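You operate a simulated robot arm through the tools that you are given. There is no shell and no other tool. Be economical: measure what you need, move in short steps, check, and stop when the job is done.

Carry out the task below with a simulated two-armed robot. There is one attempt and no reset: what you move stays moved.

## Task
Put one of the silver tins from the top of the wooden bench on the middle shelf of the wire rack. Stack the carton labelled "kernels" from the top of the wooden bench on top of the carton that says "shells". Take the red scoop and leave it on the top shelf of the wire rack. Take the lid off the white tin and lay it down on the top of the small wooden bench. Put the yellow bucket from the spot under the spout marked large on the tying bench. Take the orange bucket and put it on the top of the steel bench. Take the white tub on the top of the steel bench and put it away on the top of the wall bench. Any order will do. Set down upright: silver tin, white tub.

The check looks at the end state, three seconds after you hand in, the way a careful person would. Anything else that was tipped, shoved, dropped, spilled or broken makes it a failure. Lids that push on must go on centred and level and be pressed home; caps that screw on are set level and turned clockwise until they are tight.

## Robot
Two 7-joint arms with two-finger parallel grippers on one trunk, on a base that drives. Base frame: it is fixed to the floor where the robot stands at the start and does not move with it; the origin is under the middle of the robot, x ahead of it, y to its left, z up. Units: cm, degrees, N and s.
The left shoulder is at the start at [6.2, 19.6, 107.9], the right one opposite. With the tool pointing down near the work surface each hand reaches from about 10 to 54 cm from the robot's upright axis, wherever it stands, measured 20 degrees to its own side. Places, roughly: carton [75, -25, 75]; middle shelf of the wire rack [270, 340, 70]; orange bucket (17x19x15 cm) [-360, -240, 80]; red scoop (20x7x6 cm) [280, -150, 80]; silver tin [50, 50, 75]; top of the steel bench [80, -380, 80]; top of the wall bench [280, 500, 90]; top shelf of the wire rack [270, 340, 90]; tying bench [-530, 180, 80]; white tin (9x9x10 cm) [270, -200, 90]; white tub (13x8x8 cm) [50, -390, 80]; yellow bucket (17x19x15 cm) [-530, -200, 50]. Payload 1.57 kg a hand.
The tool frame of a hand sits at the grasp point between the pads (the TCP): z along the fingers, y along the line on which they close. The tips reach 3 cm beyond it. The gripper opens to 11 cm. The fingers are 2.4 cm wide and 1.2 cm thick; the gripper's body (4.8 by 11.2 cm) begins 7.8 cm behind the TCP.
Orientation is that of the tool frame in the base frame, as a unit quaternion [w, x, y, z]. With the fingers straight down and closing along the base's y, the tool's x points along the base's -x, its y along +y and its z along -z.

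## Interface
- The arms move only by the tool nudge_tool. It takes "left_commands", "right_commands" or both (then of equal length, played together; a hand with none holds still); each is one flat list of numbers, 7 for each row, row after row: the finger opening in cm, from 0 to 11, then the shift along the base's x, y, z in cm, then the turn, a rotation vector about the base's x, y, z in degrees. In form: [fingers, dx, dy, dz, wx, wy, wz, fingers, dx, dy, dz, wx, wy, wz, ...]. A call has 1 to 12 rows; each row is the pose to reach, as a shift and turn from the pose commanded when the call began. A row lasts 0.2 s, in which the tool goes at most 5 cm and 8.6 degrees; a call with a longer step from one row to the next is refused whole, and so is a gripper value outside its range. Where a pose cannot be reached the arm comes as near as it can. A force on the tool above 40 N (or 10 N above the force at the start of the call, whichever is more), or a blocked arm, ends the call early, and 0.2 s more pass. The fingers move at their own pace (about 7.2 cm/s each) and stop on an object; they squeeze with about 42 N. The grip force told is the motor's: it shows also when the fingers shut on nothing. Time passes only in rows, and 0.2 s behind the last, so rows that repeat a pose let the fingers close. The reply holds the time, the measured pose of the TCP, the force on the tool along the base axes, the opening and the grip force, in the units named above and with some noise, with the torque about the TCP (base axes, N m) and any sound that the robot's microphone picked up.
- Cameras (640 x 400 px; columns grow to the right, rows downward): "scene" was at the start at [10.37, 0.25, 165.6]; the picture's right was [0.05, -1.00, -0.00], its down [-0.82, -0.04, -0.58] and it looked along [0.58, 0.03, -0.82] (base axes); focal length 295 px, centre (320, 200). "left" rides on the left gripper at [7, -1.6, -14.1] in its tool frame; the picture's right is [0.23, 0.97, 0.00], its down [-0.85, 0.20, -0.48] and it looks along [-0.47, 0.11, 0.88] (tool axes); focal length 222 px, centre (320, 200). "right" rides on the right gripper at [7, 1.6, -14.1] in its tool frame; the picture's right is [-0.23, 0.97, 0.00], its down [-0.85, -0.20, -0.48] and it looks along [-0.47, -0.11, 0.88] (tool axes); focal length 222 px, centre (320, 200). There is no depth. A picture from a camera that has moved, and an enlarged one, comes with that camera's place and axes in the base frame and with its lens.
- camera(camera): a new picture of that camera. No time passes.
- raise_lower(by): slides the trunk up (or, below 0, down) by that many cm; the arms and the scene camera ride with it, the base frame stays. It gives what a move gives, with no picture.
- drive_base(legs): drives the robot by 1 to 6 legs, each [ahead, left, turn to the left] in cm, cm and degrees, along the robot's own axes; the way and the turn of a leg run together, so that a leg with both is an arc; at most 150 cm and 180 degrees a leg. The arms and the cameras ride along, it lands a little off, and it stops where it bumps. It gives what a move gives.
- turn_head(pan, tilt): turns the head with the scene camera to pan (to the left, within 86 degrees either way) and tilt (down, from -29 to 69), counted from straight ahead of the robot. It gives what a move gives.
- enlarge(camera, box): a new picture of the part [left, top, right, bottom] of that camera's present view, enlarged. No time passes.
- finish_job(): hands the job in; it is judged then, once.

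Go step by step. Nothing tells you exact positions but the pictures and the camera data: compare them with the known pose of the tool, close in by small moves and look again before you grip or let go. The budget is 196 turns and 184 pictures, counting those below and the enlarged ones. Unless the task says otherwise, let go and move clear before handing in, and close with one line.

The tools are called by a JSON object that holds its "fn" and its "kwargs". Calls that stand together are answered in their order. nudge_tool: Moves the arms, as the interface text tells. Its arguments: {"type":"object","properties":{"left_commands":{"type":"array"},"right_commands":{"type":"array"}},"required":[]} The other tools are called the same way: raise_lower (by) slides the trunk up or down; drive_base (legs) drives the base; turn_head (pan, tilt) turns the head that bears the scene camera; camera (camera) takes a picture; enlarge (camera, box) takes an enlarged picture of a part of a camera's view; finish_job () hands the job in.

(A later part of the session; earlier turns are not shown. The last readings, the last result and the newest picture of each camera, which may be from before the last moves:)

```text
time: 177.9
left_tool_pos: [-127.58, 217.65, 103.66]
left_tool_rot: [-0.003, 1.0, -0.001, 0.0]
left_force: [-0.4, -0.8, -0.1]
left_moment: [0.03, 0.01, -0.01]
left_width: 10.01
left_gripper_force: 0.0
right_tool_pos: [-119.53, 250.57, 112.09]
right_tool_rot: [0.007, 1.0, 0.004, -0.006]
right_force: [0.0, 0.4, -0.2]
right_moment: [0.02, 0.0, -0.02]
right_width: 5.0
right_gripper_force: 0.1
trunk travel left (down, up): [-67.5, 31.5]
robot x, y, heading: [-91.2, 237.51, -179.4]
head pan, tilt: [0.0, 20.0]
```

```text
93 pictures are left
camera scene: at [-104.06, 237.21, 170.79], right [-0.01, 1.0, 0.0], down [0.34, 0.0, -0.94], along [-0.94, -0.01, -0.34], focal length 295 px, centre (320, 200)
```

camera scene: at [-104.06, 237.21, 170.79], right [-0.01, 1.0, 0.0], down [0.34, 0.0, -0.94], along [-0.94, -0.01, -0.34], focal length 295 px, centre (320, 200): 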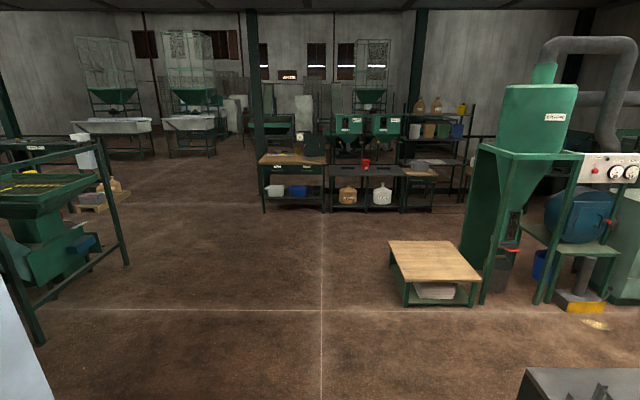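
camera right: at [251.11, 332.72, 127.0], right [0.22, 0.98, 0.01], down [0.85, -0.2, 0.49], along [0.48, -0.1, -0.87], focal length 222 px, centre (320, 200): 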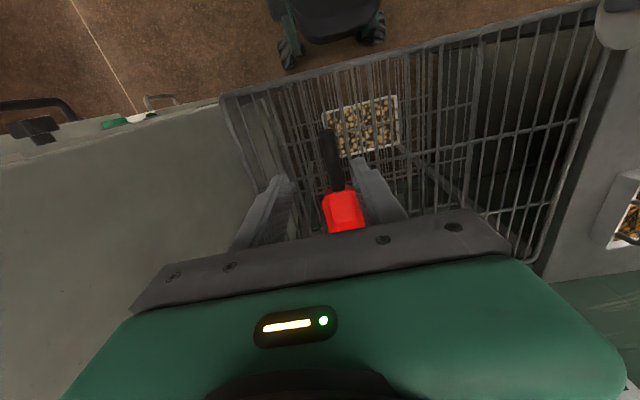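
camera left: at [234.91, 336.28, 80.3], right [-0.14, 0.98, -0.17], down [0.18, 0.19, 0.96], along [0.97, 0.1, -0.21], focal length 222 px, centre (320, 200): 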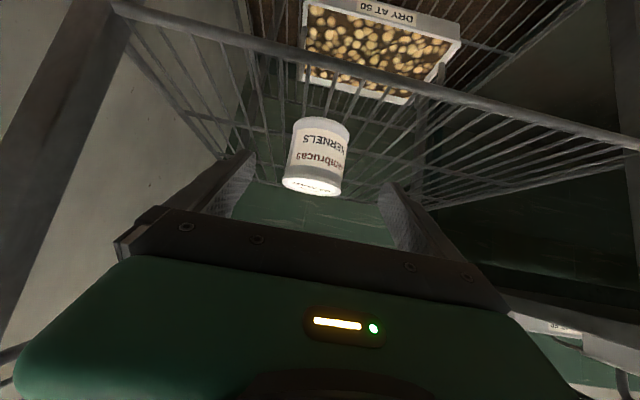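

Continue west; the wooden-top table ahead is likely the tying bench. Go to x≈−375 and look south and ahead.

{"fn": "drive_base", "kwargs": {"legs": [[150, 15, 0], [130, 15, 0]]}}

{"fn": "camera", "kwargs": {"camera": "scene"}}

{"fn": "turn_head", "kwargs": {"pan": 70, "tilt": 18}}

{"fn": "camera", "kwargs": {"camera": "scene"}}

```text
refused: leg 1 is longer than a leg can be; nothing moved
```

```text
92 pictures are left
camera scene: at [-104.06, 237.21, 170.79], right [-0.01, 1.0, 0.0], down [0.34, 0.0, -0.94], along [-0.94, -0.01, -0.34], focal length 295 px, centre (320, 200)
```

scene: 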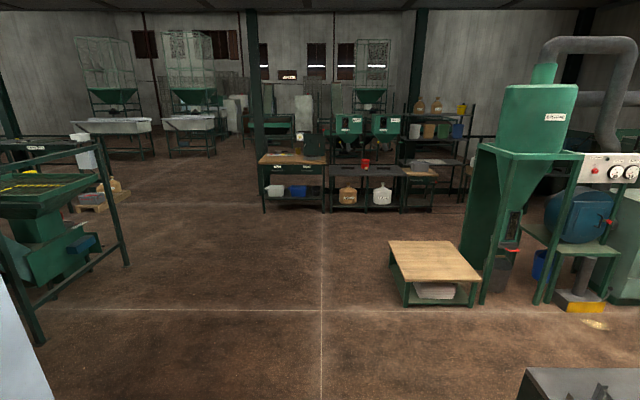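

```text
time: 179.3
left_tool_pos: [-127.72, 217.72, 103.69]
left_tool_rot: [-0.003, 1.0, -0.002, 0.001]
left_force: [0.4, 0.5, -0.6]
left_moment: [0.0, 0.0, -0.02]
left_width: 10.0
left_gripper_force: 0.0
right_tool_pos: [-119.7, 250.66, 112.09]
right_tool_rot: [0.008, 1.0, 0.004, -0.006]
right_force: [-0.5, 0.1, -0.1]
right_moment: [0.01, -0.03, 0.0]
right_width: 5.01
right_gripper_force: 0.1
trunk travel left (down, up): [-67.5, 31.5]
robot x, y, heading: [-91.33, 237.32, -179.6]
head pan, tilt: [70.0, 18.0]
```

```text
91 pictures are left
camera scene: at [-97.98, 228.45, 171.11], right [-0.94, 0.34, 0.0], down [0.1, 0.29, -0.95], along [-0.32, -0.9, -0.31], focal length 295 px, centre (320, 200)
```

scene: 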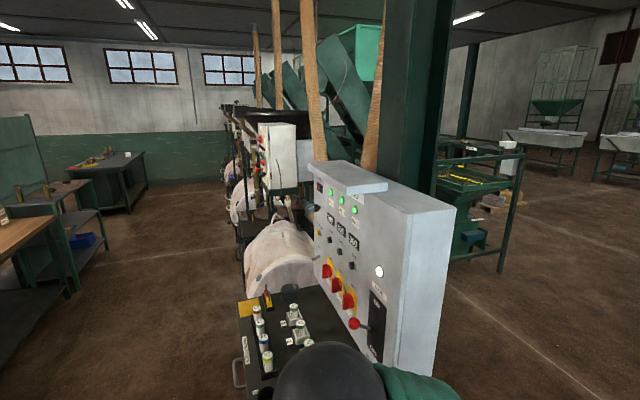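

{"fn": "drive_base", "kwargs": {"legs": [[148, 10, 0], [130, 15, 0]]}}

{"fn": "turn_head", "kwargs": {"pan": 0, "tilt": 25}}

{"fn": "camera", "kwargs": {"camera": "scene"}}

{"fn": "turn_head", "kwargs": {"pan": 75, "tilt": 18}}

{"fn": "camera", "kwargs": {"camera": "scene"}}

```text
time: 192.9
left_tool_pos: [-404.94, 183.56, 103.65]
left_tool_rot: [-0.003, 1.0, 0.016, 0.001]
left_force: [0.1, 0.8, -0.6]
left_moment: [0.01, 0.0, -0.02]
left_width: 9.99
left_gripper_force: 0.1
right_tool_pos: [-397.92, 216.88, 112.07]
right_tool_rot: [0.007, 1.0, 0.021, -0.006]
right_force: [0.2, 0.3, 0.4]
right_moment: [-0.01, 0.03, 0.01]
right_width: 5.0
right_gripper_force: 0.0
trunk travel left (down, up): [-67.5, 31.5]
robot x, y, heading: [-369.05, 204.54, -177.9]
head pan, tilt: [70.0, 18.0]
```

```text
time: 194.3
left_tool_pos: [-405.04, 183.56, 103.69]
left_tool_rot: [-0.003, 1.0, 0.015, 0.001]
left_force: [0.4, -0.1, -0.2]
left_moment: [0.0, -0.02, 0.01]
left_width: 10.0
left_gripper_force: 0.0
right_tool_pos: [-398.05, 216.77, 112.03]
right_tool_rot: [0.008, 1.0, 0.02, -0.006]
right_force: [-0.4, -0.5, -0.2]
right_moment: [-0.02, 0.0, -0.01]
right_width: 5.03
right_gripper_force: 0.0
trunk travel left (down, up): [-67.5, 31.5]
robot x, y, heading: [-369.63, 204.25, -177.9]
head pan, tilt: [0.0, 25.0]
```

```text
90 pictures are left
camera scene: at [-382.02, 203.78, 169.97], right [-0.04, 1.0, 0.0], down [0.42, 0.02, -0.91], along [-0.91, -0.04, -0.42], focal length 295 px, centre (320, 200)
```

scene: 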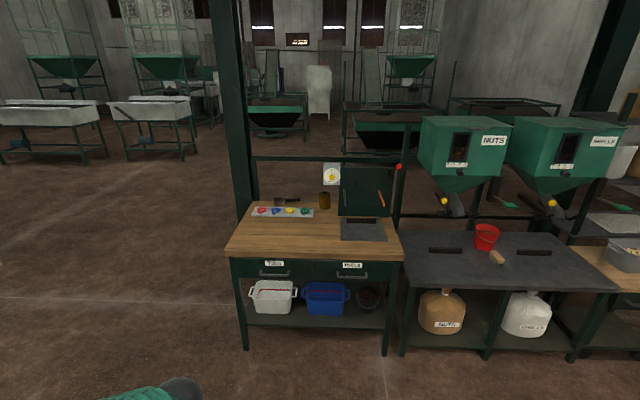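

```text
time: 195.8
left_tool_pos: [-404.98, 183.46, 103.62]
left_tool_rot: [-0.003, 1.0, 0.016, 0.001]
left_force: [-0.9, -0.2, -0.1]
left_moment: [0.0, 0.02, 0.0]
left_width: 9.99
left_gripper_force: 0.1
right_tool_pos: [-397.96, 216.84, 112.11]
right_tool_rot: [0.007, 1.0, 0.02, -0.006]
right_force: [0.4, 0.0, 0.0]
right_moment: [-0.01, -0.01, 0.02]
right_width: 5.04
right_gripper_force: 0.0
trunk travel left (down, up): [-67.5, 31.5]
robot x, y, heading: [-369.7, 204.1, -177.7]
head pan, tilt: [75.0, 18.0]
```

```text
89 pictures are left
camera scene: at [-374.85, 195.05, 171.11], right [-0.98, 0.22, 0.0], down [0.07, 0.3, -0.95], along [-0.21, -0.93, -0.31], focal length 295 px, centre (320, 200)
```

scene: 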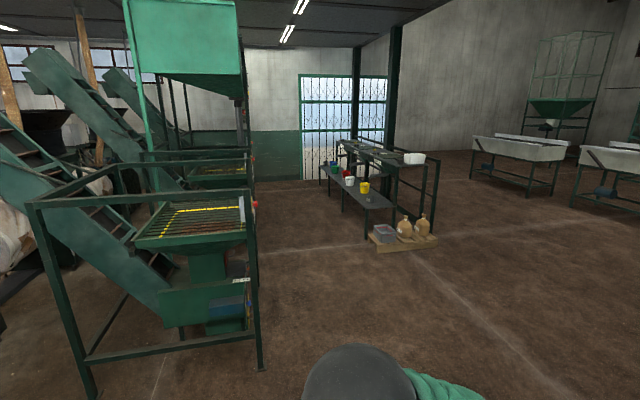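

The wood table ahead is the tying bench at (-532,190). The spout bench with coloured buckets is to the south; enlarge it.

{"fn": "enlarge", "kwargs": {"camera": "scene", "box": [300, 120, 460, 260]}}

```text
2.86 times, centred on (380, 190) of scene
camera zoom: at [-374.85, 195.05, 171.11], right [-0.98, 0.22, 0.0], down [0.07, 0.3, -0.95], along [-0.21, -0.93, -0.31], focal length 843 px, centre (149, 229)
```

zoom: 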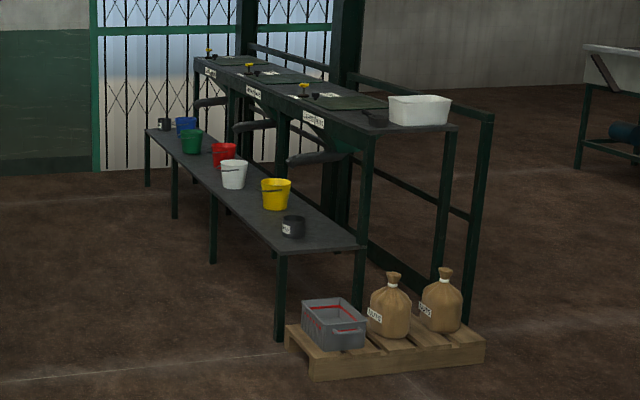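

The low spout bench has its accessible side at x≈−513, with the yellow bucket at about (−534,−202). Drive there, facing west.

{"fn": "drive_base", "kwargs": {"legs": [[75, 0, -2.2], [0, 150, 0], [0, 150, 0], [0, 85, 0]]}}

{"fn": "turn_head", "kwargs": {"pan": 0, "tilt": 35}}

{"fn": "camera", "kwargs": {"camera": "scene"}}

```text
time: 217.7
left_tool_pos: [-480.15, -196.02, 103.75]
left_tool_rot: [-0.001, 1.0, -0.001, 0.0]
left_force: [-0.8, 0.2, -0.7]
left_moment: [-0.01, -0.02, 0.03]
left_width: 9.99
left_gripper_force: 0.1
right_tool_pos: [-471.85, -163.03, 112.0]
right_tool_rot: [0.008, 1.0, 0.003, -0.006]
right_force: [-0.1, 0.3, 0.1]
right_moment: [-0.03, -0.01, 0.03]
right_width: 5.04
right_gripper_force: 0.1
trunk travel left (down, up): [-67.5, 31.5]
robot x, y, heading: [-443.27, -176.68, -179.7]
head pan, tilt: [75.0, 18.0]
```

```text
time: 219.2
left_tool_pos: [-480.05, -196.4, 103.73]
left_tool_rot: [-0.002, 1.0, -0.002, 0.002]
left_force: [0.1, -0.6, 0.0]
left_moment: [0.02, 0.03, -0.01]
left_width: 10.01
left_gripper_force: 0.1
right_tool_pos: [-471.87, -163.49, 112.15]
right_tool_rot: [0.007, 1.0, 0.003, -0.007]
right_force: [-0.6, 1.1, 0.1]
right_moment: [0.01, 0.0, 0.04]
right_width: 5.01
right_gripper_force: 0.0
trunk travel left (down, up): [-67.5, 31.5]
robot x, y, heading: [-443.77, -176.73, -179.4]
head pan, tilt: [0.0, 35.0]
```

```text
87 pictures are left
camera scene: at [-455.95, -176.92, 168.4], right [-0.01, 1.0, 0.0], down [0.57, 0.0, -0.82], along [-0.82, 0.0, -0.57], focal length 295 px, centre (320, 200)
```

scene: 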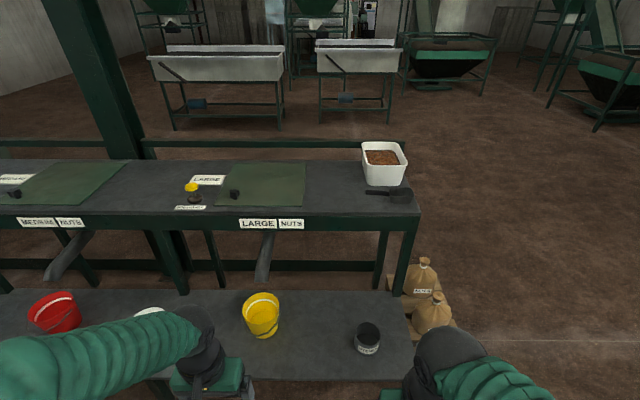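

Yellow bucket is under "LARGE NUTS". Enlarge for contents, handle, and spout clearance.

{"fn": "enlarge", "kwargs": {"camera": "scene", "box": [200, 210, 440, 390]}}

```text
2.22 times, centred on (320, 300) of scene
camera zoom: at [-455.95, -176.92, 168.4], right [-0.01, 1.0, 0.0], down [0.57, 0.0, -0.82], along [-0.82, 0.0, -0.57], focal length 656 px, centre (320, -22)
```

zoom: 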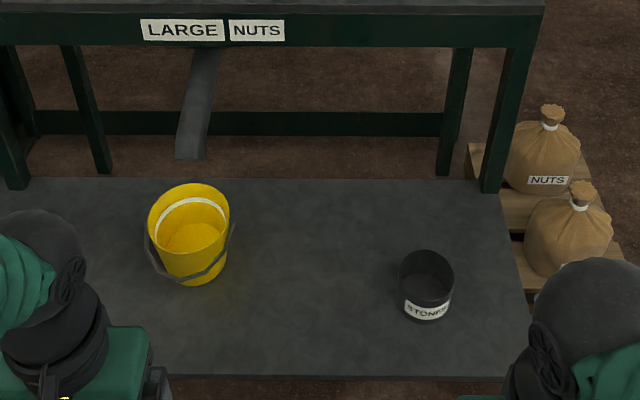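

Bucket is empty, rim centre about (−533,−202), z≈60, bail hanging at the front. Lower the trunk 28 and drive closer with hands above it.

{"fn": "raise_lower", "kwargs": {"by": -26}}

{"fn": "drive_base", "kwargs": {"legs": [[38, 6, 0]]}}

{"fn": "turn_head", "kwargs": {"pan": 5, "tilt": 50}}

{"fn": "camera", "kwargs": {"camera": "scene"}}

{"fn": "camera", "kwargs": {"camera": "left"}}

```text
time: 221.9
left_tool_pos: [-480.06, -196.43, 77.58]
left_tool_rot: [-0.002, 1.0, -0.002, 0.0]
left_force: [0.3, 0.3, -0.9]
left_moment: [0.02, 0.0, -0.02]
left_width: 9.98
left_gripper_force: 0.1
right_tool_pos: [-471.94, -163.56, 86.16]
right_tool_rot: [0.006, 1.0, 0.002, -0.007]
right_force: [-0.7, -0.5, -0.7]
right_moment: [0.02, 0.01, -0.01]
right_width: 5.0
right_gripper_force: 0.0
trunk travel left (down, up): [-41.5, 57.5]
robot x, y, heading: [-444.05, -177.09, -179.6]
head pan, tilt: [0.0, 35.0]
```

```text
time: 224.3
left_tool_pos: [-517.75, -202.21, 77.57]
left_tool_rot: [-0.002, 1.0, -0.005, 0.0]
left_force: [0.0, 0.2, -0.7]
left_moment: [0.05, 0.02, 0.02]
left_width: 9.99
left_gripper_force: 0.1
right_tool_pos: [-509.44, -169.32, 85.89]
right_tool_rot: [0.008, 1.0, -0.001, -0.005]
right_force: [-0.1, -0.5, 0.1]
right_moment: [-0.01, -0.01, 0.0]
right_width: 4.97
right_gripper_force: 0.0
trunk travel left (down, up): [-41.5, 57.5]
robot x, y, heading: [-480.97, -182.87, 179.8]
head pan, tilt: [0.0, 35.0]
```

```text
time: 225.1
left_tool_pos: [-517.77, -202.28, 77.71]
left_tool_rot: [-0.003, 1.0, -0.004, 0.001]
left_force: [0.2, -0.8, -0.4]
left_moment: [0.0, 0.01, 0.02]
left_width: 10.01
left_gripper_force: 0.1
right_tool_pos: [-509.44, -169.47, 86.07]
right_tool_rot: [0.007, 1.0, 0.0, -0.006]
right_force: [0.1, -0.5, 0.1]
right_moment: [0.0, 0.01, -0.01]
right_width: 5.06
right_gripper_force: 0.1
trunk travel left (down, up): [-41.5, 57.5]
robot x, y, heading: [-481.27, -182.77, 180.1]
head pan, tilt: [5.0, 50.0]
```

```text
85 pictures are left
camera scene: at [-492.34, -183.68, 140.23], right [-0.09, 1.0, 0.0], down [0.76, 0.07, -0.64], along [-0.64, -0.05, -0.77], focal length 295 px, centre (320, 200)
```

scene: 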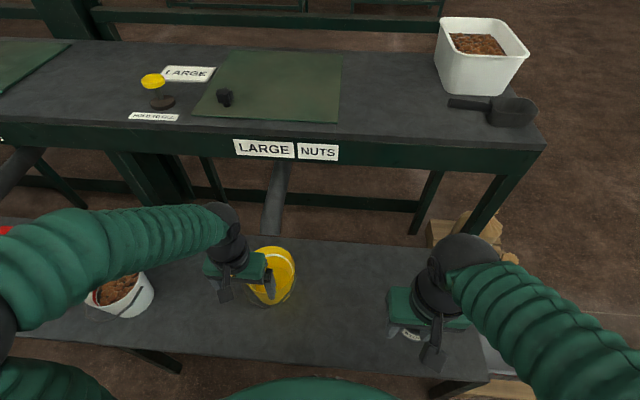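

```text
84 pictures are left
camera left: at [-510.75, -200.84, 91.77], right [0.22, -0.98, 0.0], down [-0.86, -0.19, 0.48], along [-0.47, -0.1, -0.88], focal length 222 px, centre (320, 200)
```

left: 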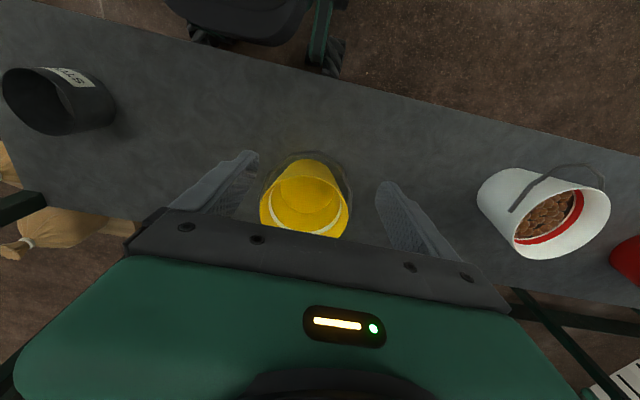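

{"fn": "enlarge", "kwargs": {"camera": "left", "box": [230, 130, 390, 250]}}

{"fn": "enlarge", "kwargs": {"camera": "scene", "box": [200, 220, 340, 325]}}

```text
3.33 times, centred on (310, 190) of left
camera zoom: at [-510.75, -200.84, 91.77], right [0.22, -0.98, 0.0], down [-0.86, -0.19, 0.48], along [-0.47, -0.1, -0.88], focal length 740 px, centre (353, 233)
```

zoom: 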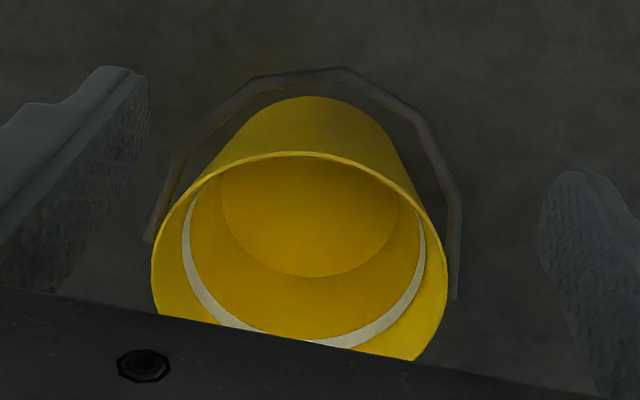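

```text
3.81 times, centred on (270, 272) of scene
camera zoom: at [-492.34, -183.68, 140.23], right [-0.09, 1.0, 0.0], down [0.76, 0.07, -0.64], along [-0.64, -0.05, -0.77], focal length 1124 px, centre (510, -76)
```

zoom: 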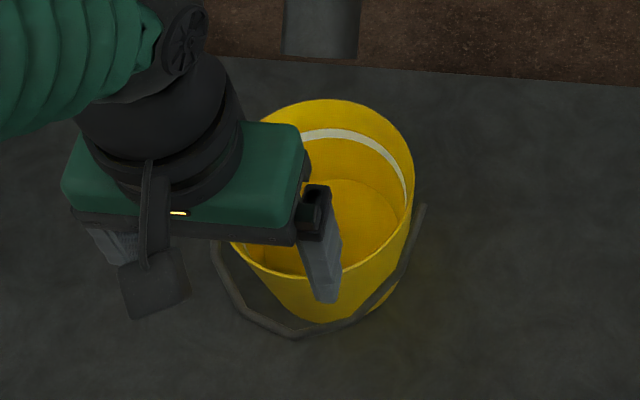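

Near rim point ≈(−526.3,−201.5), rim z≈55. Turn the left hand −90° above the front rim with a small opening.

{"fn": "nudge_tool", "kwargs": {"left_commands": [9, -1, 0, 0, 0, 0, -8, 8, -2, 0, 0, 0, 0, -16, 7, -3, 0, 0, 0, 0, -24, 6, -4, 0, 0, 0, 0, -32, 5, -5, 0, 0, 0, 0, -40, 5, -6, 0, 0, 0, 0, -48, 5, -7, 0.4, 0, 0, 0, -56, 5, -8, 0.8, -2, 0, 0, -64, 5, -8.6, 0.8, -4, 0, 0, -72, 5, -8.6, 0.8, -7, 0, 0, -80, 5, -8.6, 0.8, -10, 0, 0, -88, 5, -8.6, 0.8, -12, 0, 0, -90]}}

{"fn": "camera", "kwargs": {"camera": "left"}}

{"fn": "enlarge", "kwargs": {"camera": "scene", "box": [200, 220, 340, 325]}}

```text
time: 227.7
left_tool_pos: [-526.37, -201.6, 65.38]
left_tool_rot: [0.002, -0.702, 0.712, -0.002]
left_force: [-0.4, 0.6, -0.8]
left_moment: [-0.02, 0.01, -0.05]
left_width: 5.01
left_gripper_force: 0.1
right_tool_pos: [-509.27, -169.36, 86.08]
right_tool_rot: [0.006, 1.0, -0.001, -0.005]
right_force: [-0.3, 0.4, -0.1]
right_moment: [-0.01, 0.02, -0.01]
right_width: 5.0
right_gripper_force: 0.1
trunk travel left (down, up): [-41.5, 57.5]
robot x, y, heading: [-481.39, -182.93, 179.8]
head pan, tilt: [5.0, 50.0]
```

```text
81 pictures are left
camera left: at [-524.83, -208.53, 79.51], right [-0.98, -0.21, -0.01], down [-0.19, 0.86, 0.48], along [-0.1, 0.47, -0.88], focal length 222 px, centre (320, 200)
```

left: 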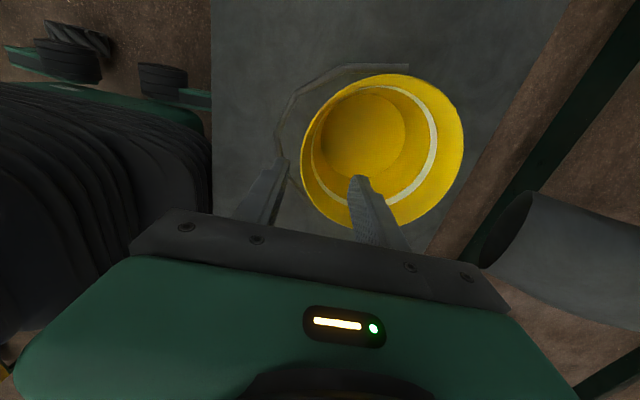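

```text
3.81 times, centred on (270, 272) of scene
camera zoom: at [-492.47, -183.68, 140.22], right [-0.09, 1.0, 0.0], down [0.76, 0.07, -0.64], along [-0.64, -0.05, -0.77], focal length 1124 px, centre (510, -76)
```

zoom: 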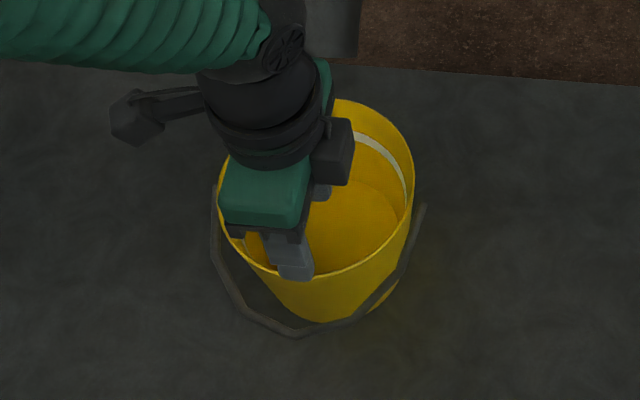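

Rim near point refined to (−524.5,−202.5). Shift and descend around the rim wall.

{"fn": "nudge_tool", "kwargs": {"left_commands": [5, 1.0, -0.7, -2, 0, 0, 0, 5, 1.9, -1.2, -4, 0, 0, 0, 5, 1.9, -1.2, -6, 0, 0, 0, 5, 1.9, -1.2, -8, 0, 0, 0, 5, 1.9, -1.2, -8, 0, 0, 0]}}

{"fn": "camera", "kwargs": {"camera": "left"}}

{"fn": "enlarge", "kwargs": {"camera": "scene", "box": [200, 220, 340, 325]}}

```text
time: 228.9
left_tool_pos: [-524.42, -202.74, 57.46]
left_tool_rot: [0.002, -0.703, 0.711, -0.002]
left_force: [1.0, -0.3, 0.1]
left_moment: [0.01, 0.02, 0.01]
left_width: 5.0
left_gripper_force: 0.0
right_tool_pos: [-509.17, -169.5, 86.12]
right_tool_rot: [0.007, 1.0, -0.001, -0.006]
right_force: [-0.4, -0.3, -1.2]
right_moment: [0.0, -0.04, 0.05]
right_width: 5.02
right_gripper_force: 0.0
trunk travel left (down, up): [-41.5, 57.5]
robot x, y, heading: [-481.13, -183.32, 180.0]
head pan, tilt: [5.0, 50.0]
```

```text
79 pictures are left
camera left: at [-522.93, -209.7, 71.61], right [-0.98, -0.22, -0.01], down [-0.19, 0.86, 0.48], along [-0.1, 0.47, -0.88], focal length 222 px, centre (320, 200)
```

left: 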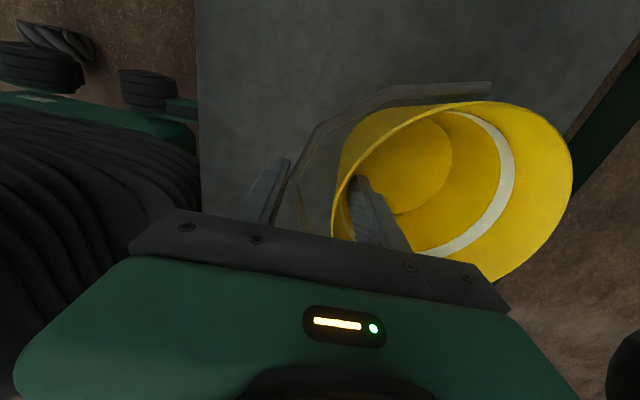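

```text
3.81 times, centred on (270, 272) of scene
camera zoom: at [-492.4, -183.7, 140.21], right [-0.09, 1.0, 0.0], down [0.76, 0.07, -0.64], along [-0.64, -0.05, -0.77], focal length 1124 px, centre (510, -76)
```

zoom: 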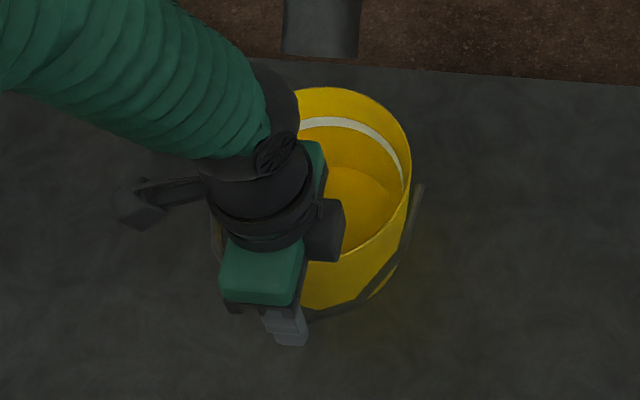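

The rim wall lies between the fingers, nearer the inner one. Shift back 1.5, go 3.5 deeper, and close.

{"fn": "nudge_tool", "kwargs": {"left_commands": [5, -1.3, 0, -1, 0, 0, 0, 5, -1.3, 0, -2.2, 0, 0, 0, 5, -1.3, 0, -3.5, 0, 0, 0, 3, -1.3, 0, -3.5, 0, 0, 0, 1, -1.3, 0, -3.5, 0, 0, 0, 0, -1.3, 0, -3.5, 0, 0, 0, 0, -1.3, 0, -3.5, 0, 0, 0]}}

{"fn": "camera", "kwargs": {"camera": "left"}}

```text
time: 230.5
left_tool_pos: [-525.78, -202.7, 54.25]
left_tool_rot: [0.001, -0.703, 0.711, -0.001]
left_force: [-1.9, -1.4, 13.1]
left_moment: [-0.18, 1.99, 0.11]
left_width: 4.5
left_gripper_force: 41.7
right_tool_pos: [-509.13, -169.34, 86.0]
right_tool_rot: [0.007, 1.0, -0.001, -0.007]
right_force: [-0.1, 0.4, 0.2]
right_moment: [0.01, -0.01, 0.0]
right_width: 5.02
right_gripper_force: 0.0
trunk travel left (down, up): [-41.5, 57.5]
robot x, y, heading: [-481.37, -183.0, 179.9]
head pan, tilt: [5.0, 50.0]
```

```text
77 pictures are left
camera left: at [-524.2, -209.61, 68.3], right [-0.98, -0.22, 0.0], down [-0.19, 0.86, 0.48], along [-0.1, 0.47, -0.88], focal length 222 px, centre (320, 200)
```

left: 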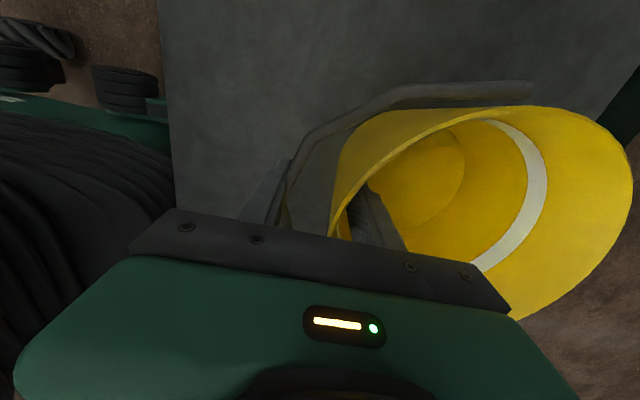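

The outer finger caught the bail as well (width 4.5). Open, rise, and retry with a narrower opening so that the outer finger goes between bail and wall (wall at x≈−527.8).

{"fn": "nudge_tool", "kwargs": {"left_commands": [5, 0, 0, 0, 0, 0, 0, 5, 0, 0, 0, 0, 0, 0, 5, 0.3, 0, 2, 0, 0, 0, 5, 0.3, 0, 5, 0, 0, 0, 5, 0, 0, 8, 0, 0, 0, 2.8, -2, -0.6, 8, 0, 0, 0, 2.8, -2, -0.6, 8, 0, 0, 0]}}

{"fn": "camera", "kwargs": {"camera": "left"}}

{"fn": "enlarge", "kwargs": {"camera": "scene", "box": [200, 220, 340, 325]}}

```text
time: 232.1
left_tool_pos: [-527.73, -203.28, 62.22]
left_tool_rot: [0.002, -0.703, 0.711, -0.001]
left_force: [0.8, 0.7, 0.4]
left_moment: [-0.02, 0.01, 0.0]
left_width: 2.77
left_gripper_force: 0.1
right_tool_pos: [-509.27, -169.44, 86.04]
right_tool_rot: [0.006, 1.0, -0.001, -0.005]
right_force: [-0.3, -0.1, 0.4]
right_moment: [-0.03, 0.02, 0.0]
right_width: 5.0
right_gripper_force: 0.0
trunk travel left (down, up): [-41.5, 57.5]
robot x, y, heading: [-481.19, -183.26, 180.0]
head pan, tilt: [5.0, 50.0]
```

```text
76 pictures are left
camera left: at [-526.16, -210.36, 76.31], right [-0.98, -0.22, 0.0], down [-0.19, 0.86, 0.48], along [-0.1, 0.47, -0.88], focal length 222 px, centre (320, 200)
```

left: 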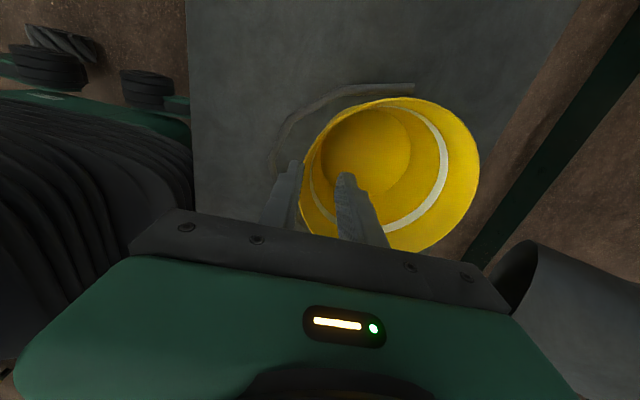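

```text
3.81 times, centred on (270, 272) of scene
camera zoom: at [-492.36, -183.7, 140.22], right [-0.09, 1.0, 0.0], down [0.76, 0.07, -0.64], along [-0.64, -0.05, -0.77], focal length 1124 px, centre (510, -76)
```

zoom: 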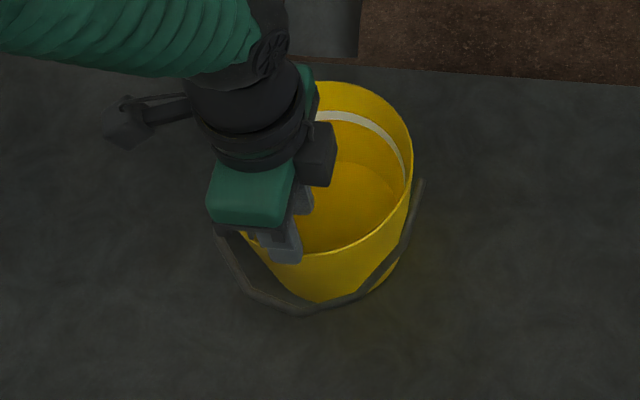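

Bucket still upright (moved ~2 cm back); near wall at x≈−526.7. Centre and descend narrow.

{"fn": "nudge_tool", "kwargs": {"left_commands": [2.8, 0.8, 0, -1, 0, 0, 0, 2.8, 0.8, 0, -3, 0, 0, 0, 2.8, 0.8, 0, -5, 0, 0, 0, 2.8, 0.8, 0, -6.5, 0, 0, 0, 2.8, 0.8, 0, -6.5, 0, 0, 0]}}

{"fn": "camera", "kwargs": {"camera": "left"}}

```text
time: 233.3
left_tool_pos: [-526.75, -203.45, 55.65]
left_tool_rot: [0.002, -0.704, 0.711, -0.002]
left_force: [0.1, 1.0, 0.4]
left_moment: [-0.08, 0.0, 0.0]
left_width: 2.82
left_gripper_force: 0.1
right_tool_pos: [-509.2, -169.47, 86.03]
right_tool_rot: [0.006, 1.0, -0.001, -0.006]
right_force: [0.4, -0.4, 0.3]
right_moment: [0.02, -0.02, -0.03]
right_width: 5.02
right_gripper_force: 0.2
trunk travel left (down, up): [-41.5, 57.5]
robot x, y, heading: [-481.17, -182.73, 180.1]
head pan, tilt: [5.0, 50.0]
```

```text
74 pictures are left
camera left: at [-525.31, -210.28, 69.76], right [-0.98, -0.22, 0.0], down [-0.19, 0.86, 0.48], along [-0.1, 0.47, -0.88], focal length 222 px, centre (320, 200)
```

left: 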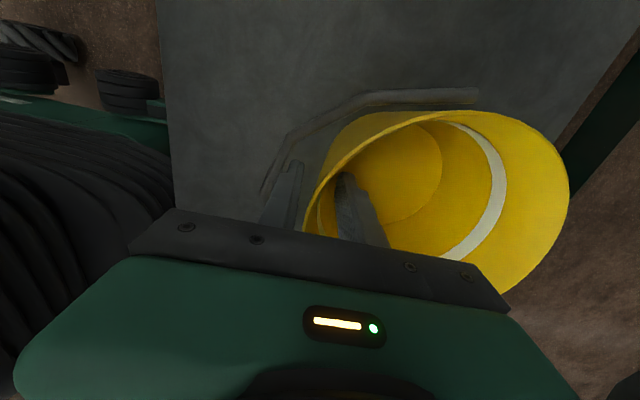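

The wall is between the fingers, bail outside. Descend a bit more and close.

{"fn": "nudge_tool", "kwargs": {"left_commands": [2.8, 0, 0, -1.3, 0, 0, 0, 2, 0, 0, -1.3, 0, 0, 0, 0, 0, 0, -1.3, 0, 0, 0, 0, 0, 0, -1.3, 0, 0, 0, 0, 0, 0, -1.3, 0, 0, 0]}}

{"fn": "nudge_tool", "kwargs": {"left_commands": [0, 0, 0, 1, 0, 0, 0, 0, 0, 0, 2, 0, 0, 0, 0, 0, 0, 3, 0, 0, 0, 0, 0, 0, 3, 0, 0, 0]}}

{"fn": "camera", "kwargs": {"camera": "left"}}

{"fn": "camera", "kwargs": {"camera": "scene"}}

```text
time: 234.5
left_tool_pos: [-526.82, -203.41, 54.41]
left_tool_rot: [0.0, -0.703, 0.712, -0.001]
left_force: [-3.2, 3.7, 15.2]
left_moment: [-0.07, 2.19, -0.6]
left_width: 0.96
left_gripper_force: 27.8
right_tool_pos: [-509.26, -169.16, 86.06]
right_tool_rot: [0.007, 1.0, -0.001, -0.006]
right_force: [-0.6, -0.1, 0.1]
right_moment: [-0.01, 0.0, 0.0]
right_width: 5.01
right_gripper_force: 0.1
trunk travel left (down, up): [-41.5, 57.5]
robot x, y, heading: [-481.65, -183.16, 179.7]
head pan, tilt: [5.0, 50.0]
```

```text
time: 235.5
left_tool_pos: [-526.78, -203.3, 57.45]
left_tool_rot: [0.002, -0.703, 0.711, -0.003]
left_force: [-0.6, 0.2, -1.0]
left_moment: [0.01, -0.09, -0.01]
left_width: 0.26
left_gripper_force: 23.4
right_tool_pos: [-509.34, -169.47, 85.92]
right_tool_rot: [0.006, 1.0, -0.001, -0.006]
right_force: [-0.3, 0.6, 0.3]
right_moment: [-0.02, -0.02, -0.01]
right_width: 5.03
right_gripper_force: 0.1
trunk travel left (down, up): [-41.5, 57.5]
robot x, y, heading: [-480.98, -183.12, 179.8]
head pan, tilt: [5.0, 50.0]
```

```text
73 pictures are left
camera left: at [-525.32, -210.3, 71.51], right [-0.98, -0.22, -0.01], down [-0.19, 0.86, 0.48], along [-0.1, 0.47, -0.88], focal length 222 px, centre (320, 200)
```

left: 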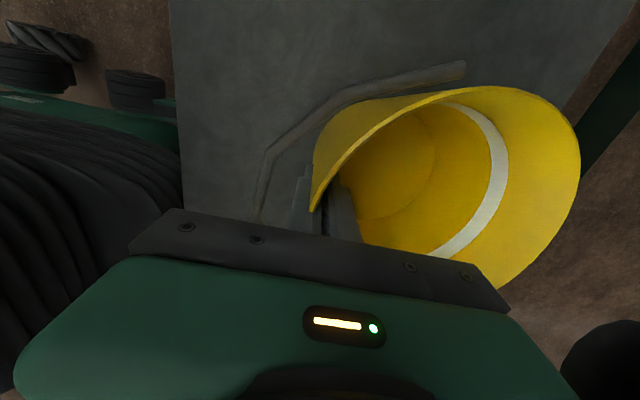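

```text
72 pictures are left
camera scene: at [-492.5, -183.68, 140.21], right [-0.09, 1.0, 0.0], down [0.76, 0.07, -0.64], along [-0.64, -0.05, -0.77], focal length 295 px, centre (320, 200)
```

scene: 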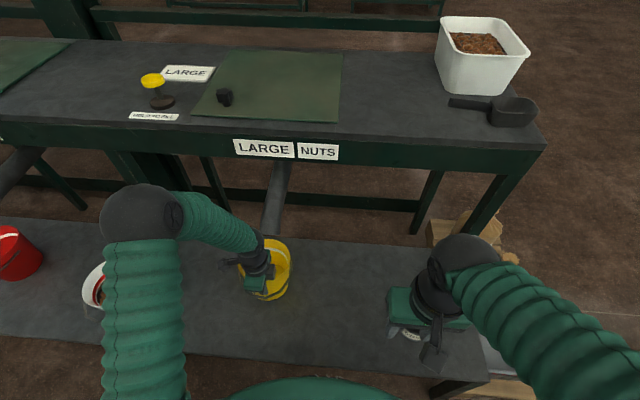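

The bucket has come up with the hand (wall gripped). Pull it toward me and lift further.

{"fn": "nudge_tool", "kwargs": {"left_commands": [0, 2, 0, 1, 0, 0, 0, 0, 4, 0, 3, 0, 0, 0, 0, 5, 0, 6, 0, 0, 0, 0, 5, 0, 10, 0, 0, 0, 0, 5, 0, 14, 0, 0, 0, 0, 5, 0, 18, 0, 0, 0, 0, 5, 0, 18, 0, 0, 0]}}

{"fn": "camera", "kwargs": {"camera": "scene"}}

{"fn": "camera", "kwargs": {"camera": "left"}}

```text
time: 237.1
left_tool_pos: [-521.82, -203.22, 75.27]
left_tool_rot: [0.003, -0.704, 0.711, -0.002]
left_force: [-0.3, 0.4, -1.1]
left_moment: [-0.01, -0.09, 0.01]
left_width: 0.28
left_gripper_force: 23.8
right_tool_pos: [-509.43, -169.41, 85.9]
right_tool_rot: [0.006, 1.0, -0.001, -0.005]
right_force: [-1.0, 0.2, -0.2]
right_moment: [-0.01, 0.02, 0.0]
right_width: 5.0
right_gripper_force: 0.0
trunk travel left (down, up): [-41.5, 57.5]
robot x, y, heading: [-481.2, -182.86, 179.9]
head pan, tilt: [5.0, 50.0]
```

```text
71 pictures are left
camera scene: at [-492.48, -183.68, 140.21], right [-0.09, 1.0, 0.0], down [0.76, 0.07, -0.64], along [-0.64, -0.05, -0.77], focal length 295 px, centre (320, 200)
```

scene: 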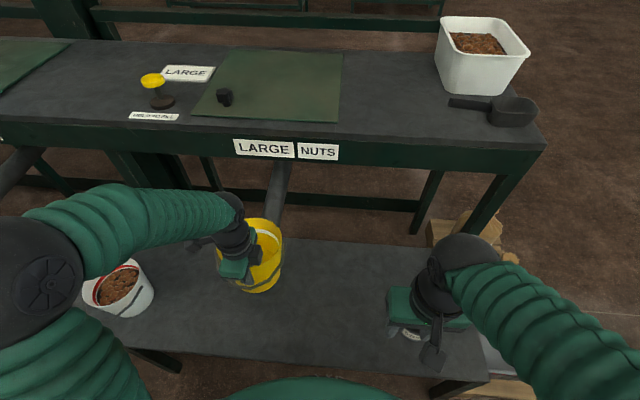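

```text
70 pictures are left
camera left: at [-520.37, -210.25, 89.45], right [-0.98, -0.22, -0.01], down [-0.19, 0.86, 0.48], along [-0.1, 0.47, -0.88], focal length 222 px, centre (320, 200)
```

left: 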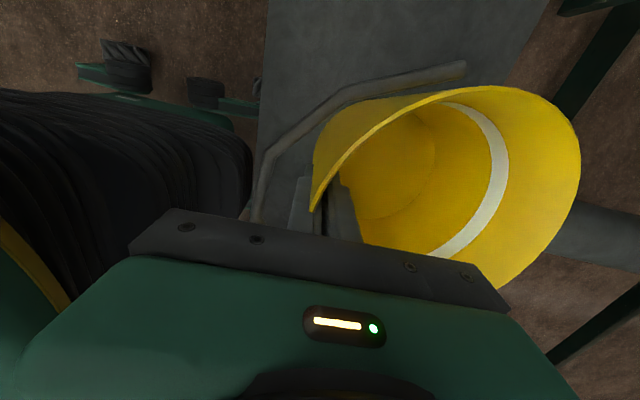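

Bucket is held. Back out, raise the trunk 32, and drive north to the tying bench.

{"fn": "drive_base", "kwargs": {"legs": [[-42, 0, 0]]}}

{"fn": "raise_lower", "kwargs": {"by": 32}}

{"fn": "drive_base", "kwargs": {"legs": [[0, -150, 0], [0, -150, 0], [0, -76, 0]]}}

{"fn": "turn_head", "kwargs": {"pan": 0, "tilt": 35}}

{"fn": "camera", "kwargs": {"camera": "scene"}}

```text
time: 239.6
left_tool_pos: [-480.15, -203.47, 75.42]
left_tool_rot: [0.002, -0.705, 0.71, -0.002]
left_force: [0.1, 1.0, -1.3]
left_moment: [0.02, -0.1, 0.01]
left_width: 0.27
left_gripper_force: 24.0
right_tool_pos: [-467.75, -169.41, 85.94]
right_tool_rot: [0.006, 1.0, 0.001, -0.006]
right_force: [-0.6, 0.1, -0.3]
right_moment: [-0.02, -0.03, 0.01]
right_width: 4.99
right_gripper_force: 0.1
trunk travel left (down, up): [-41.5, 57.5]
robot x, y, heading: [-439.86, -182.96, -179.9]
head pan, tilt: [5.0, 50.0]
```

```text
time: 242.8
left_tool_pos: [-480.18, -203.48, 107.42]
left_tool_rot: [0.002, -0.705, 0.709, -0.002]
left_force: [-1.4, -0.5, -1.2]
left_moment: [0.03, -0.08, -0.02]
left_width: 0.29
left_gripper_force: 23.7
right_tool_pos: [-467.8, -169.58, 118.08]
right_tool_rot: [0.005, 1.0, 0.0, -0.006]
right_force: [0.6, -0.2, 1.0]
right_moment: [0.01, 0.02, -0.02]
right_width: 5.0
right_gripper_force: 0.0
trunk travel left (down, up): [-73.5, 25.5]
robot x, y, heading: [-440.26, -182.83, -179.8]
head pan, tilt: [5.0, 50.0]
```

```text
time: 261.1
left_tool_pos: [-476.13, 176.72, 107.23]
left_tool_rot: [0.002, -0.701, 0.713, -0.002]
left_force: [-0.5, 0.2, -2.3]
left_moment: [0.03, -0.09, 0.01]
left_width: 0.26
left_gripper_force: 23.9
right_tool_pos: [-463.42, 210.51, 118.04]
right_tool_rot: [0.006, 1.0, -0.004, -0.006]
right_force: [-0.7, -0.4, 0.3]
right_moment: [0.0, 0.0, 0.02]
right_width: 5.0
right_gripper_force: 0.1
trunk travel left (down, up): [-73.5, 25.5]
robot x, y, heading: [-435.25, 197.02, 179.5]
head pan, tilt: [5.0, 50.0]
```

```text
time: 261.9
left_tool_pos: [-476.17, 176.81, 107.41]
left_tool_rot: [0.002, -0.701, 0.714, -0.002]
left_force: [0.4, -0.8, -1.8]
left_moment: [0.0, -0.06, -0.01]
left_width: 0.26
left_gripper_force: 24.5
right_tool_pos: [-463.44, 210.77, 118.13]
right_tool_rot: [0.006, 1.0, -0.004, -0.006]
right_force: [-0.7, -0.2, 0.0]
right_moment: [0.0, 0.01, -0.02]
right_width: 5.02
right_gripper_force: 0.0
trunk travel left (down, up): [-73.5, 25.5]
robot x, y, heading: [-435.47, 196.85, 179.3]
head pan, tilt: [0.0, 35.0]
```

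```text
69 pictures are left
camera scene: at [-447.81, 196.93, 174.38], right [0.01, 1.0, 0.0], down [0.58, 0.0, -0.82], along [-0.82, 0.01, -0.58], focal length 295 px, centre (320, 200)
```

scene: 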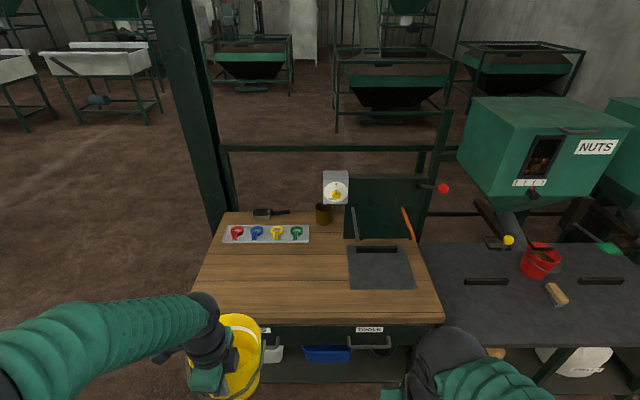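

The bench front area (x −507…−545, y 156…205) is free. Drive forward 41 cm so the bucket is over it.

{"fn": "drive_base", "kwargs": {"legs": [[41, 0, 0.6]]}}

{"fn": "turn_head", "kwargs": {"pan": 10, "tilt": 55}}

{"fn": "camera", "kwargs": {"camera": "scene"}}

```text
time: 264.4
left_tool_pos: [-516.08, 176.12, 107.47]
left_tool_rot: [-0.001, 0.708, -0.706, 0.001]
left_force: [1.0, -0.2, -1.0]
left_moment: [0.05, -0.09, 0.0]
left_width: 0.25
left_gripper_force: 23.6
right_tool_pos: [-503.89, 210.11, 118.2]
right_tool_rot: [0.007, 1.0, 0.004, -0.007]
right_force: [0.6, -0.6, 0.7]
right_moment: [-0.03, 0.02, 0.02]
right_width: 5.0
right_gripper_force: 0.0
trunk travel left (down, up): [-73.5, 25.5]
robot x, y, heading: [-476.13, 196.68, -179.3]
head pan, tilt: [0.0, 35.0]
```

```text
time: 265.3
left_tool_pos: [-516.25, 176.11, 107.28]
left_tool_rot: [-0.003, 0.708, -0.706, 0.002]
left_force: [-0.3, 0.3, -2.1]
left_moment: [0.03, -0.04, 0.0]
left_width: 0.25
left_gripper_force: 24.0
right_tool_pos: [-504.29, 210.12, 118.0]
right_tool_rot: [0.007, 1.0, 0.004, -0.004]
right_force: [-0.6, -0.3, -0.9]
right_moment: [-0.02, -0.01, 0.0]
right_width: 5.01
right_gripper_force: 0.0
trunk travel left (down, up): [-73.5, 25.5]
robot x, y, heading: [-475.64, 196.96, -179.6]
head pan, tilt: [10.0, 55.0]
```

```text
68 pictures are left
camera scene: at [-486.59, 195.5, 171.56], right [-0.18, 0.98, 0.0], down [0.81, 0.15, -0.57], along [-0.56, -0.1, -0.82], focal length 295 px, centre (320, 200)
```

scene: 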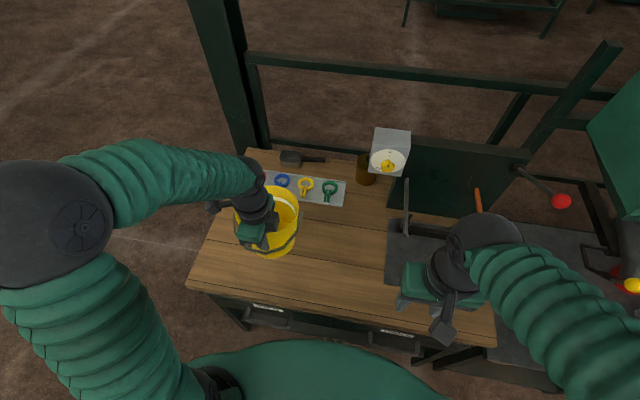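

Lower the bucket to the bench.

{"fn": "nudge_tool", "kwargs": {"left_commands": [0, 0, 0, -3, 0, 0, 0, 0, 0, 0, -6, 0, 0, 0, 0, 0, 0, -9, 0, 0, 0, 0, 0, 0, -10, 0, 0, 0, 0, 0, 0, -10, 0, 0, 0]}}

{"fn": "enlarge", "kwargs": {"camera": "scene", "box": [180, 130, 380, 280]}}

```text
time: 266.5
left_tool_pos: [-516.14, 176.26, 97.32]
left_tool_rot: [-0.001, 0.707, -0.707, 0.001]
left_force: [-0.5, -0.5, -1.4]
left_moment: [0.01, -0.11, 0.0]
left_width: 0.25
left_gripper_force: 23.9
right_tool_pos: [-504.09, 210.24, 117.98]
right_tool_rot: [0.007, 1.0, 0.004, -0.006]
right_force: [0.3, 0.7, -0.2]
right_moment: [-0.02, -0.02, 0.02]
right_width: 5.01
right_gripper_force: 0.1
trunk travel left (down, up): [-73.5, 25.5]
robot x, y, heading: [-476.1, 196.74, -179.2]
head pan, tilt: [10.0, 55.0]
```

```text
2.67 times, centred on (280, 205) of scene
camera zoom: at [-486.51, 195.5, 171.56], right [-0.18, 0.98, 0.0], down [0.81, 0.15, -0.57], along [-0.56, -0.1, -0.82], focal length 787 px, centre (427, 187)
```

zoom: 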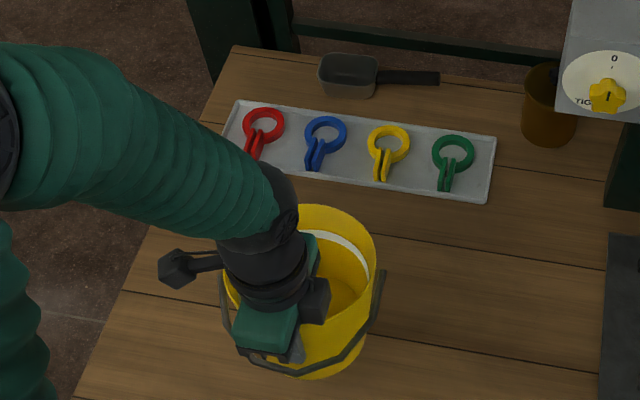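

{"fn": "nudge_tool", "kwargs": {"left_commands": [0, 0, 0, -0.8, 0, 0, 0, 0, 0, 0, -1.6, 0, 0, 0, 0, 0, 0, -2.4, 0, 0, 0, 0, 0, 0, -2.4, 0, 0, 0]}}

```text
time: 267.5
left_tool_pos: [-516.11, 176.1, 94.98]
left_tool_rot: [-0.002, 0.708, -0.707, 0.002]
left_force: [0.3, 0.4, -1.4]
left_moment: [0.01, -0.09, 0.0]
left_width: 0.28
left_gripper_force: 23.7
right_tool_pos: [-504.11, 210.1, 118.14]
right_tool_rot: [0.006, 1.0, 0.004, -0.006]
right_force: [0.9, -0.3, -0.7]
right_moment: [0.01, -0.02, 0.01]
right_width: 5.02
right_gripper_force: 0.1
trunk travel left (down, up): [-73.5, 25.5]
robot x, y, heading: [-475.73, 196.95, -179.3]
head pan, tilt: [10.0, 55.0]
```

{"fn": "nudge_tool", "kwargs": {"left_commands": [0, 0, 0, -0.7, 0, 0, 0, 0, 0, 0, -1.4, 0, 0, 0, 0, 0, 0, -2.1, 0, 0, 0, 0, 0, 0, -2.1, 0, 0, 0]}}

{"fn": "enlarge", "kwargs": {"camera": "scene", "box": [180, 130, 380, 280]}}

```text
time: 268.5
left_tool_pos: [-516.06, 176.15, 92.76]
left_tool_rot: [-0.002, 0.708, -0.707, 0.001]
left_force: [-0.7, -0.3, -1.1]
left_moment: [0.0, -0.11, -0.01]
left_width: 0.24
left_gripper_force: 23.6
right_tool_pos: [-504.01, 210.15, 118.01]
right_tool_rot: [0.006, 1.0, 0.004, -0.006]
right_force: [-0.5, 0.6, 0.1]
right_moment: [0.0, -0.01, -0.02]
right_width: 5.01
right_gripper_force: 0.0
trunk travel left (down, up): [-73.5, 25.5]
robot x, y, heading: [-475.93, 197.01, -179.6]
head pan, tilt: [10.0, 55.0]
```

```text
2.67 times, centred on (280, 205) of scene
camera zoom: at [-486.51, 195.51, 171.57], right [-0.18, 0.98, 0.0], down [0.81, 0.15, -0.57], along [-0.56, -0.1, -0.82], focal length 787 px, centre (427, 187)
```

zoom: 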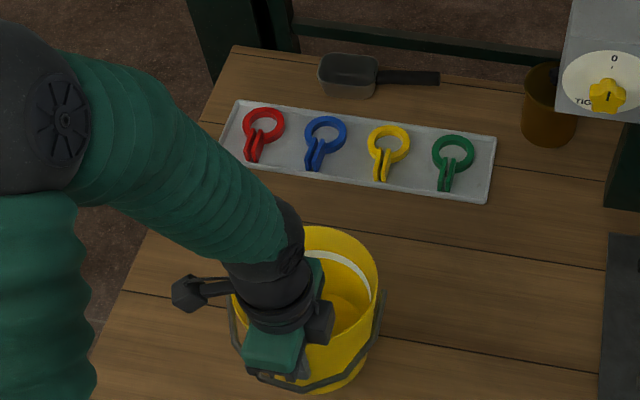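

{"fn": "nudge_tool", "kwargs": {"left_commands": [0, 0, 0, -0.6, 0, 0, 0, 0, 0, 0, -1.2, 0, 0, 0, 0, 0, 0, -1.8, 0, 0, 0, 0, 0, 0, -2.4, 0, 0, 0, 0, 0, 0, -2.4, 0, 0, 0]}}

```text
time: 269.7
left_tool_pos: [-516.09, 176.12, 90.66]
left_tool_rot: [-0.001, 0.708, -0.706, 0.002]
left_force: [1.3, -0.3, 5.8]
left_moment: [-0.11, 0.45, 0.05]
left_width: 0.25
left_gripper_force: 24.1
right_tool_pos: [-503.95, 210.3, 118.01]
right_tool_rot: [0.007, 1.0, 0.005, -0.007]
right_force: [0.1, -0.2, 0.8]
right_moment: [0.02, 0.01, 0.02]
right_width: 5.0
right_gripper_force: 0.0
trunk travel left (down, up): [-73.5, 25.5]
robot x, y, heading: [-476.08, 196.88, -179.4]
head pan, tilt: [10.0, 55.0]
```

Contact. Press a hair more, open narrowly and rise straight up.

{"fn": "nudge_tool", "kwargs": {"left_commands": [0, 0, 0, -0.2, 0, 0, 0, 1.5, 0, 0, -0.2, 0, 0, 0, 2.4, 0, 0, -0.2, 0, 0, 0, 2.4, 0, 0, 1, 0, 0, 0, 2.4, 0, 0, 3, 0, 0, 0, 2.4, 0, 0, 6, 0, 0, 0, 2.4, 0, 0, 10, 0, 0, 0, 2.4, 0, 0, 14, 0, 0, 0, 2.4, 0, 0, 17, 0, 0, 0]}}

{"fn": "enlarge", "kwargs": {"camera": "scene", "box": [180, 130, 380, 280]}}

{"fn": "camera", "kwargs": {"camera": "left"}}

```text
time: 271.7
left_tool_pos: [-515.87, 176.27, 107.6]
left_tool_rot: [-0.002, 0.708, -0.707, 0.003]
left_force: [-0.1, 0.6, 0.3]
left_moment: [-0.02, 0.02, 0.02]
left_width: 2.39
left_gripper_force: 0.1
right_tool_pos: [-503.96, 210.25, 118.04]
right_tool_rot: [0.007, 1.0, 0.005, -0.006]
right_force: [0.0, -0.6, 0.1]
right_moment: [0.0, 0.0, -0.02]
right_width: 5.01
right_gripper_force: 0.1
trunk travel left (down, up): [-73.5, 25.5]
robot x, y, heading: [-476.35, 196.68, -179.5]
head pan, tilt: [10.0, 55.0]
```

```text
2.67 times, centred on (280, 205) of scene
camera zoom: at [-486.32, 195.6, 171.58], right [-0.18, 0.98, 0.0], down [0.81, 0.15, -0.57], along [-0.56, -0.11, -0.82], focal length 787 px, centre (427, 187)
```

zoom: 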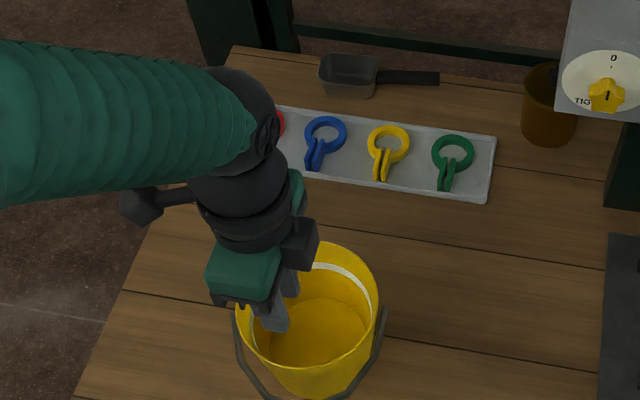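

```text
64 pictures are left
camera left: at [-514.33, 169.35, 121.79], right [-0.97, -0.23, -0.01], down [-0.2, 0.86, 0.48], along [-0.1, 0.47, -0.88], focal length 222 px, centre (320, 200)
```

left: 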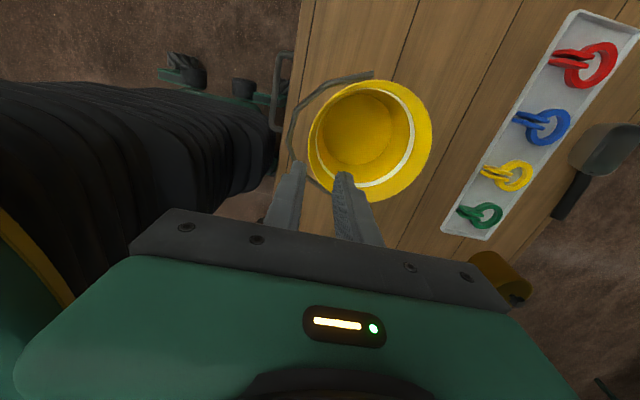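

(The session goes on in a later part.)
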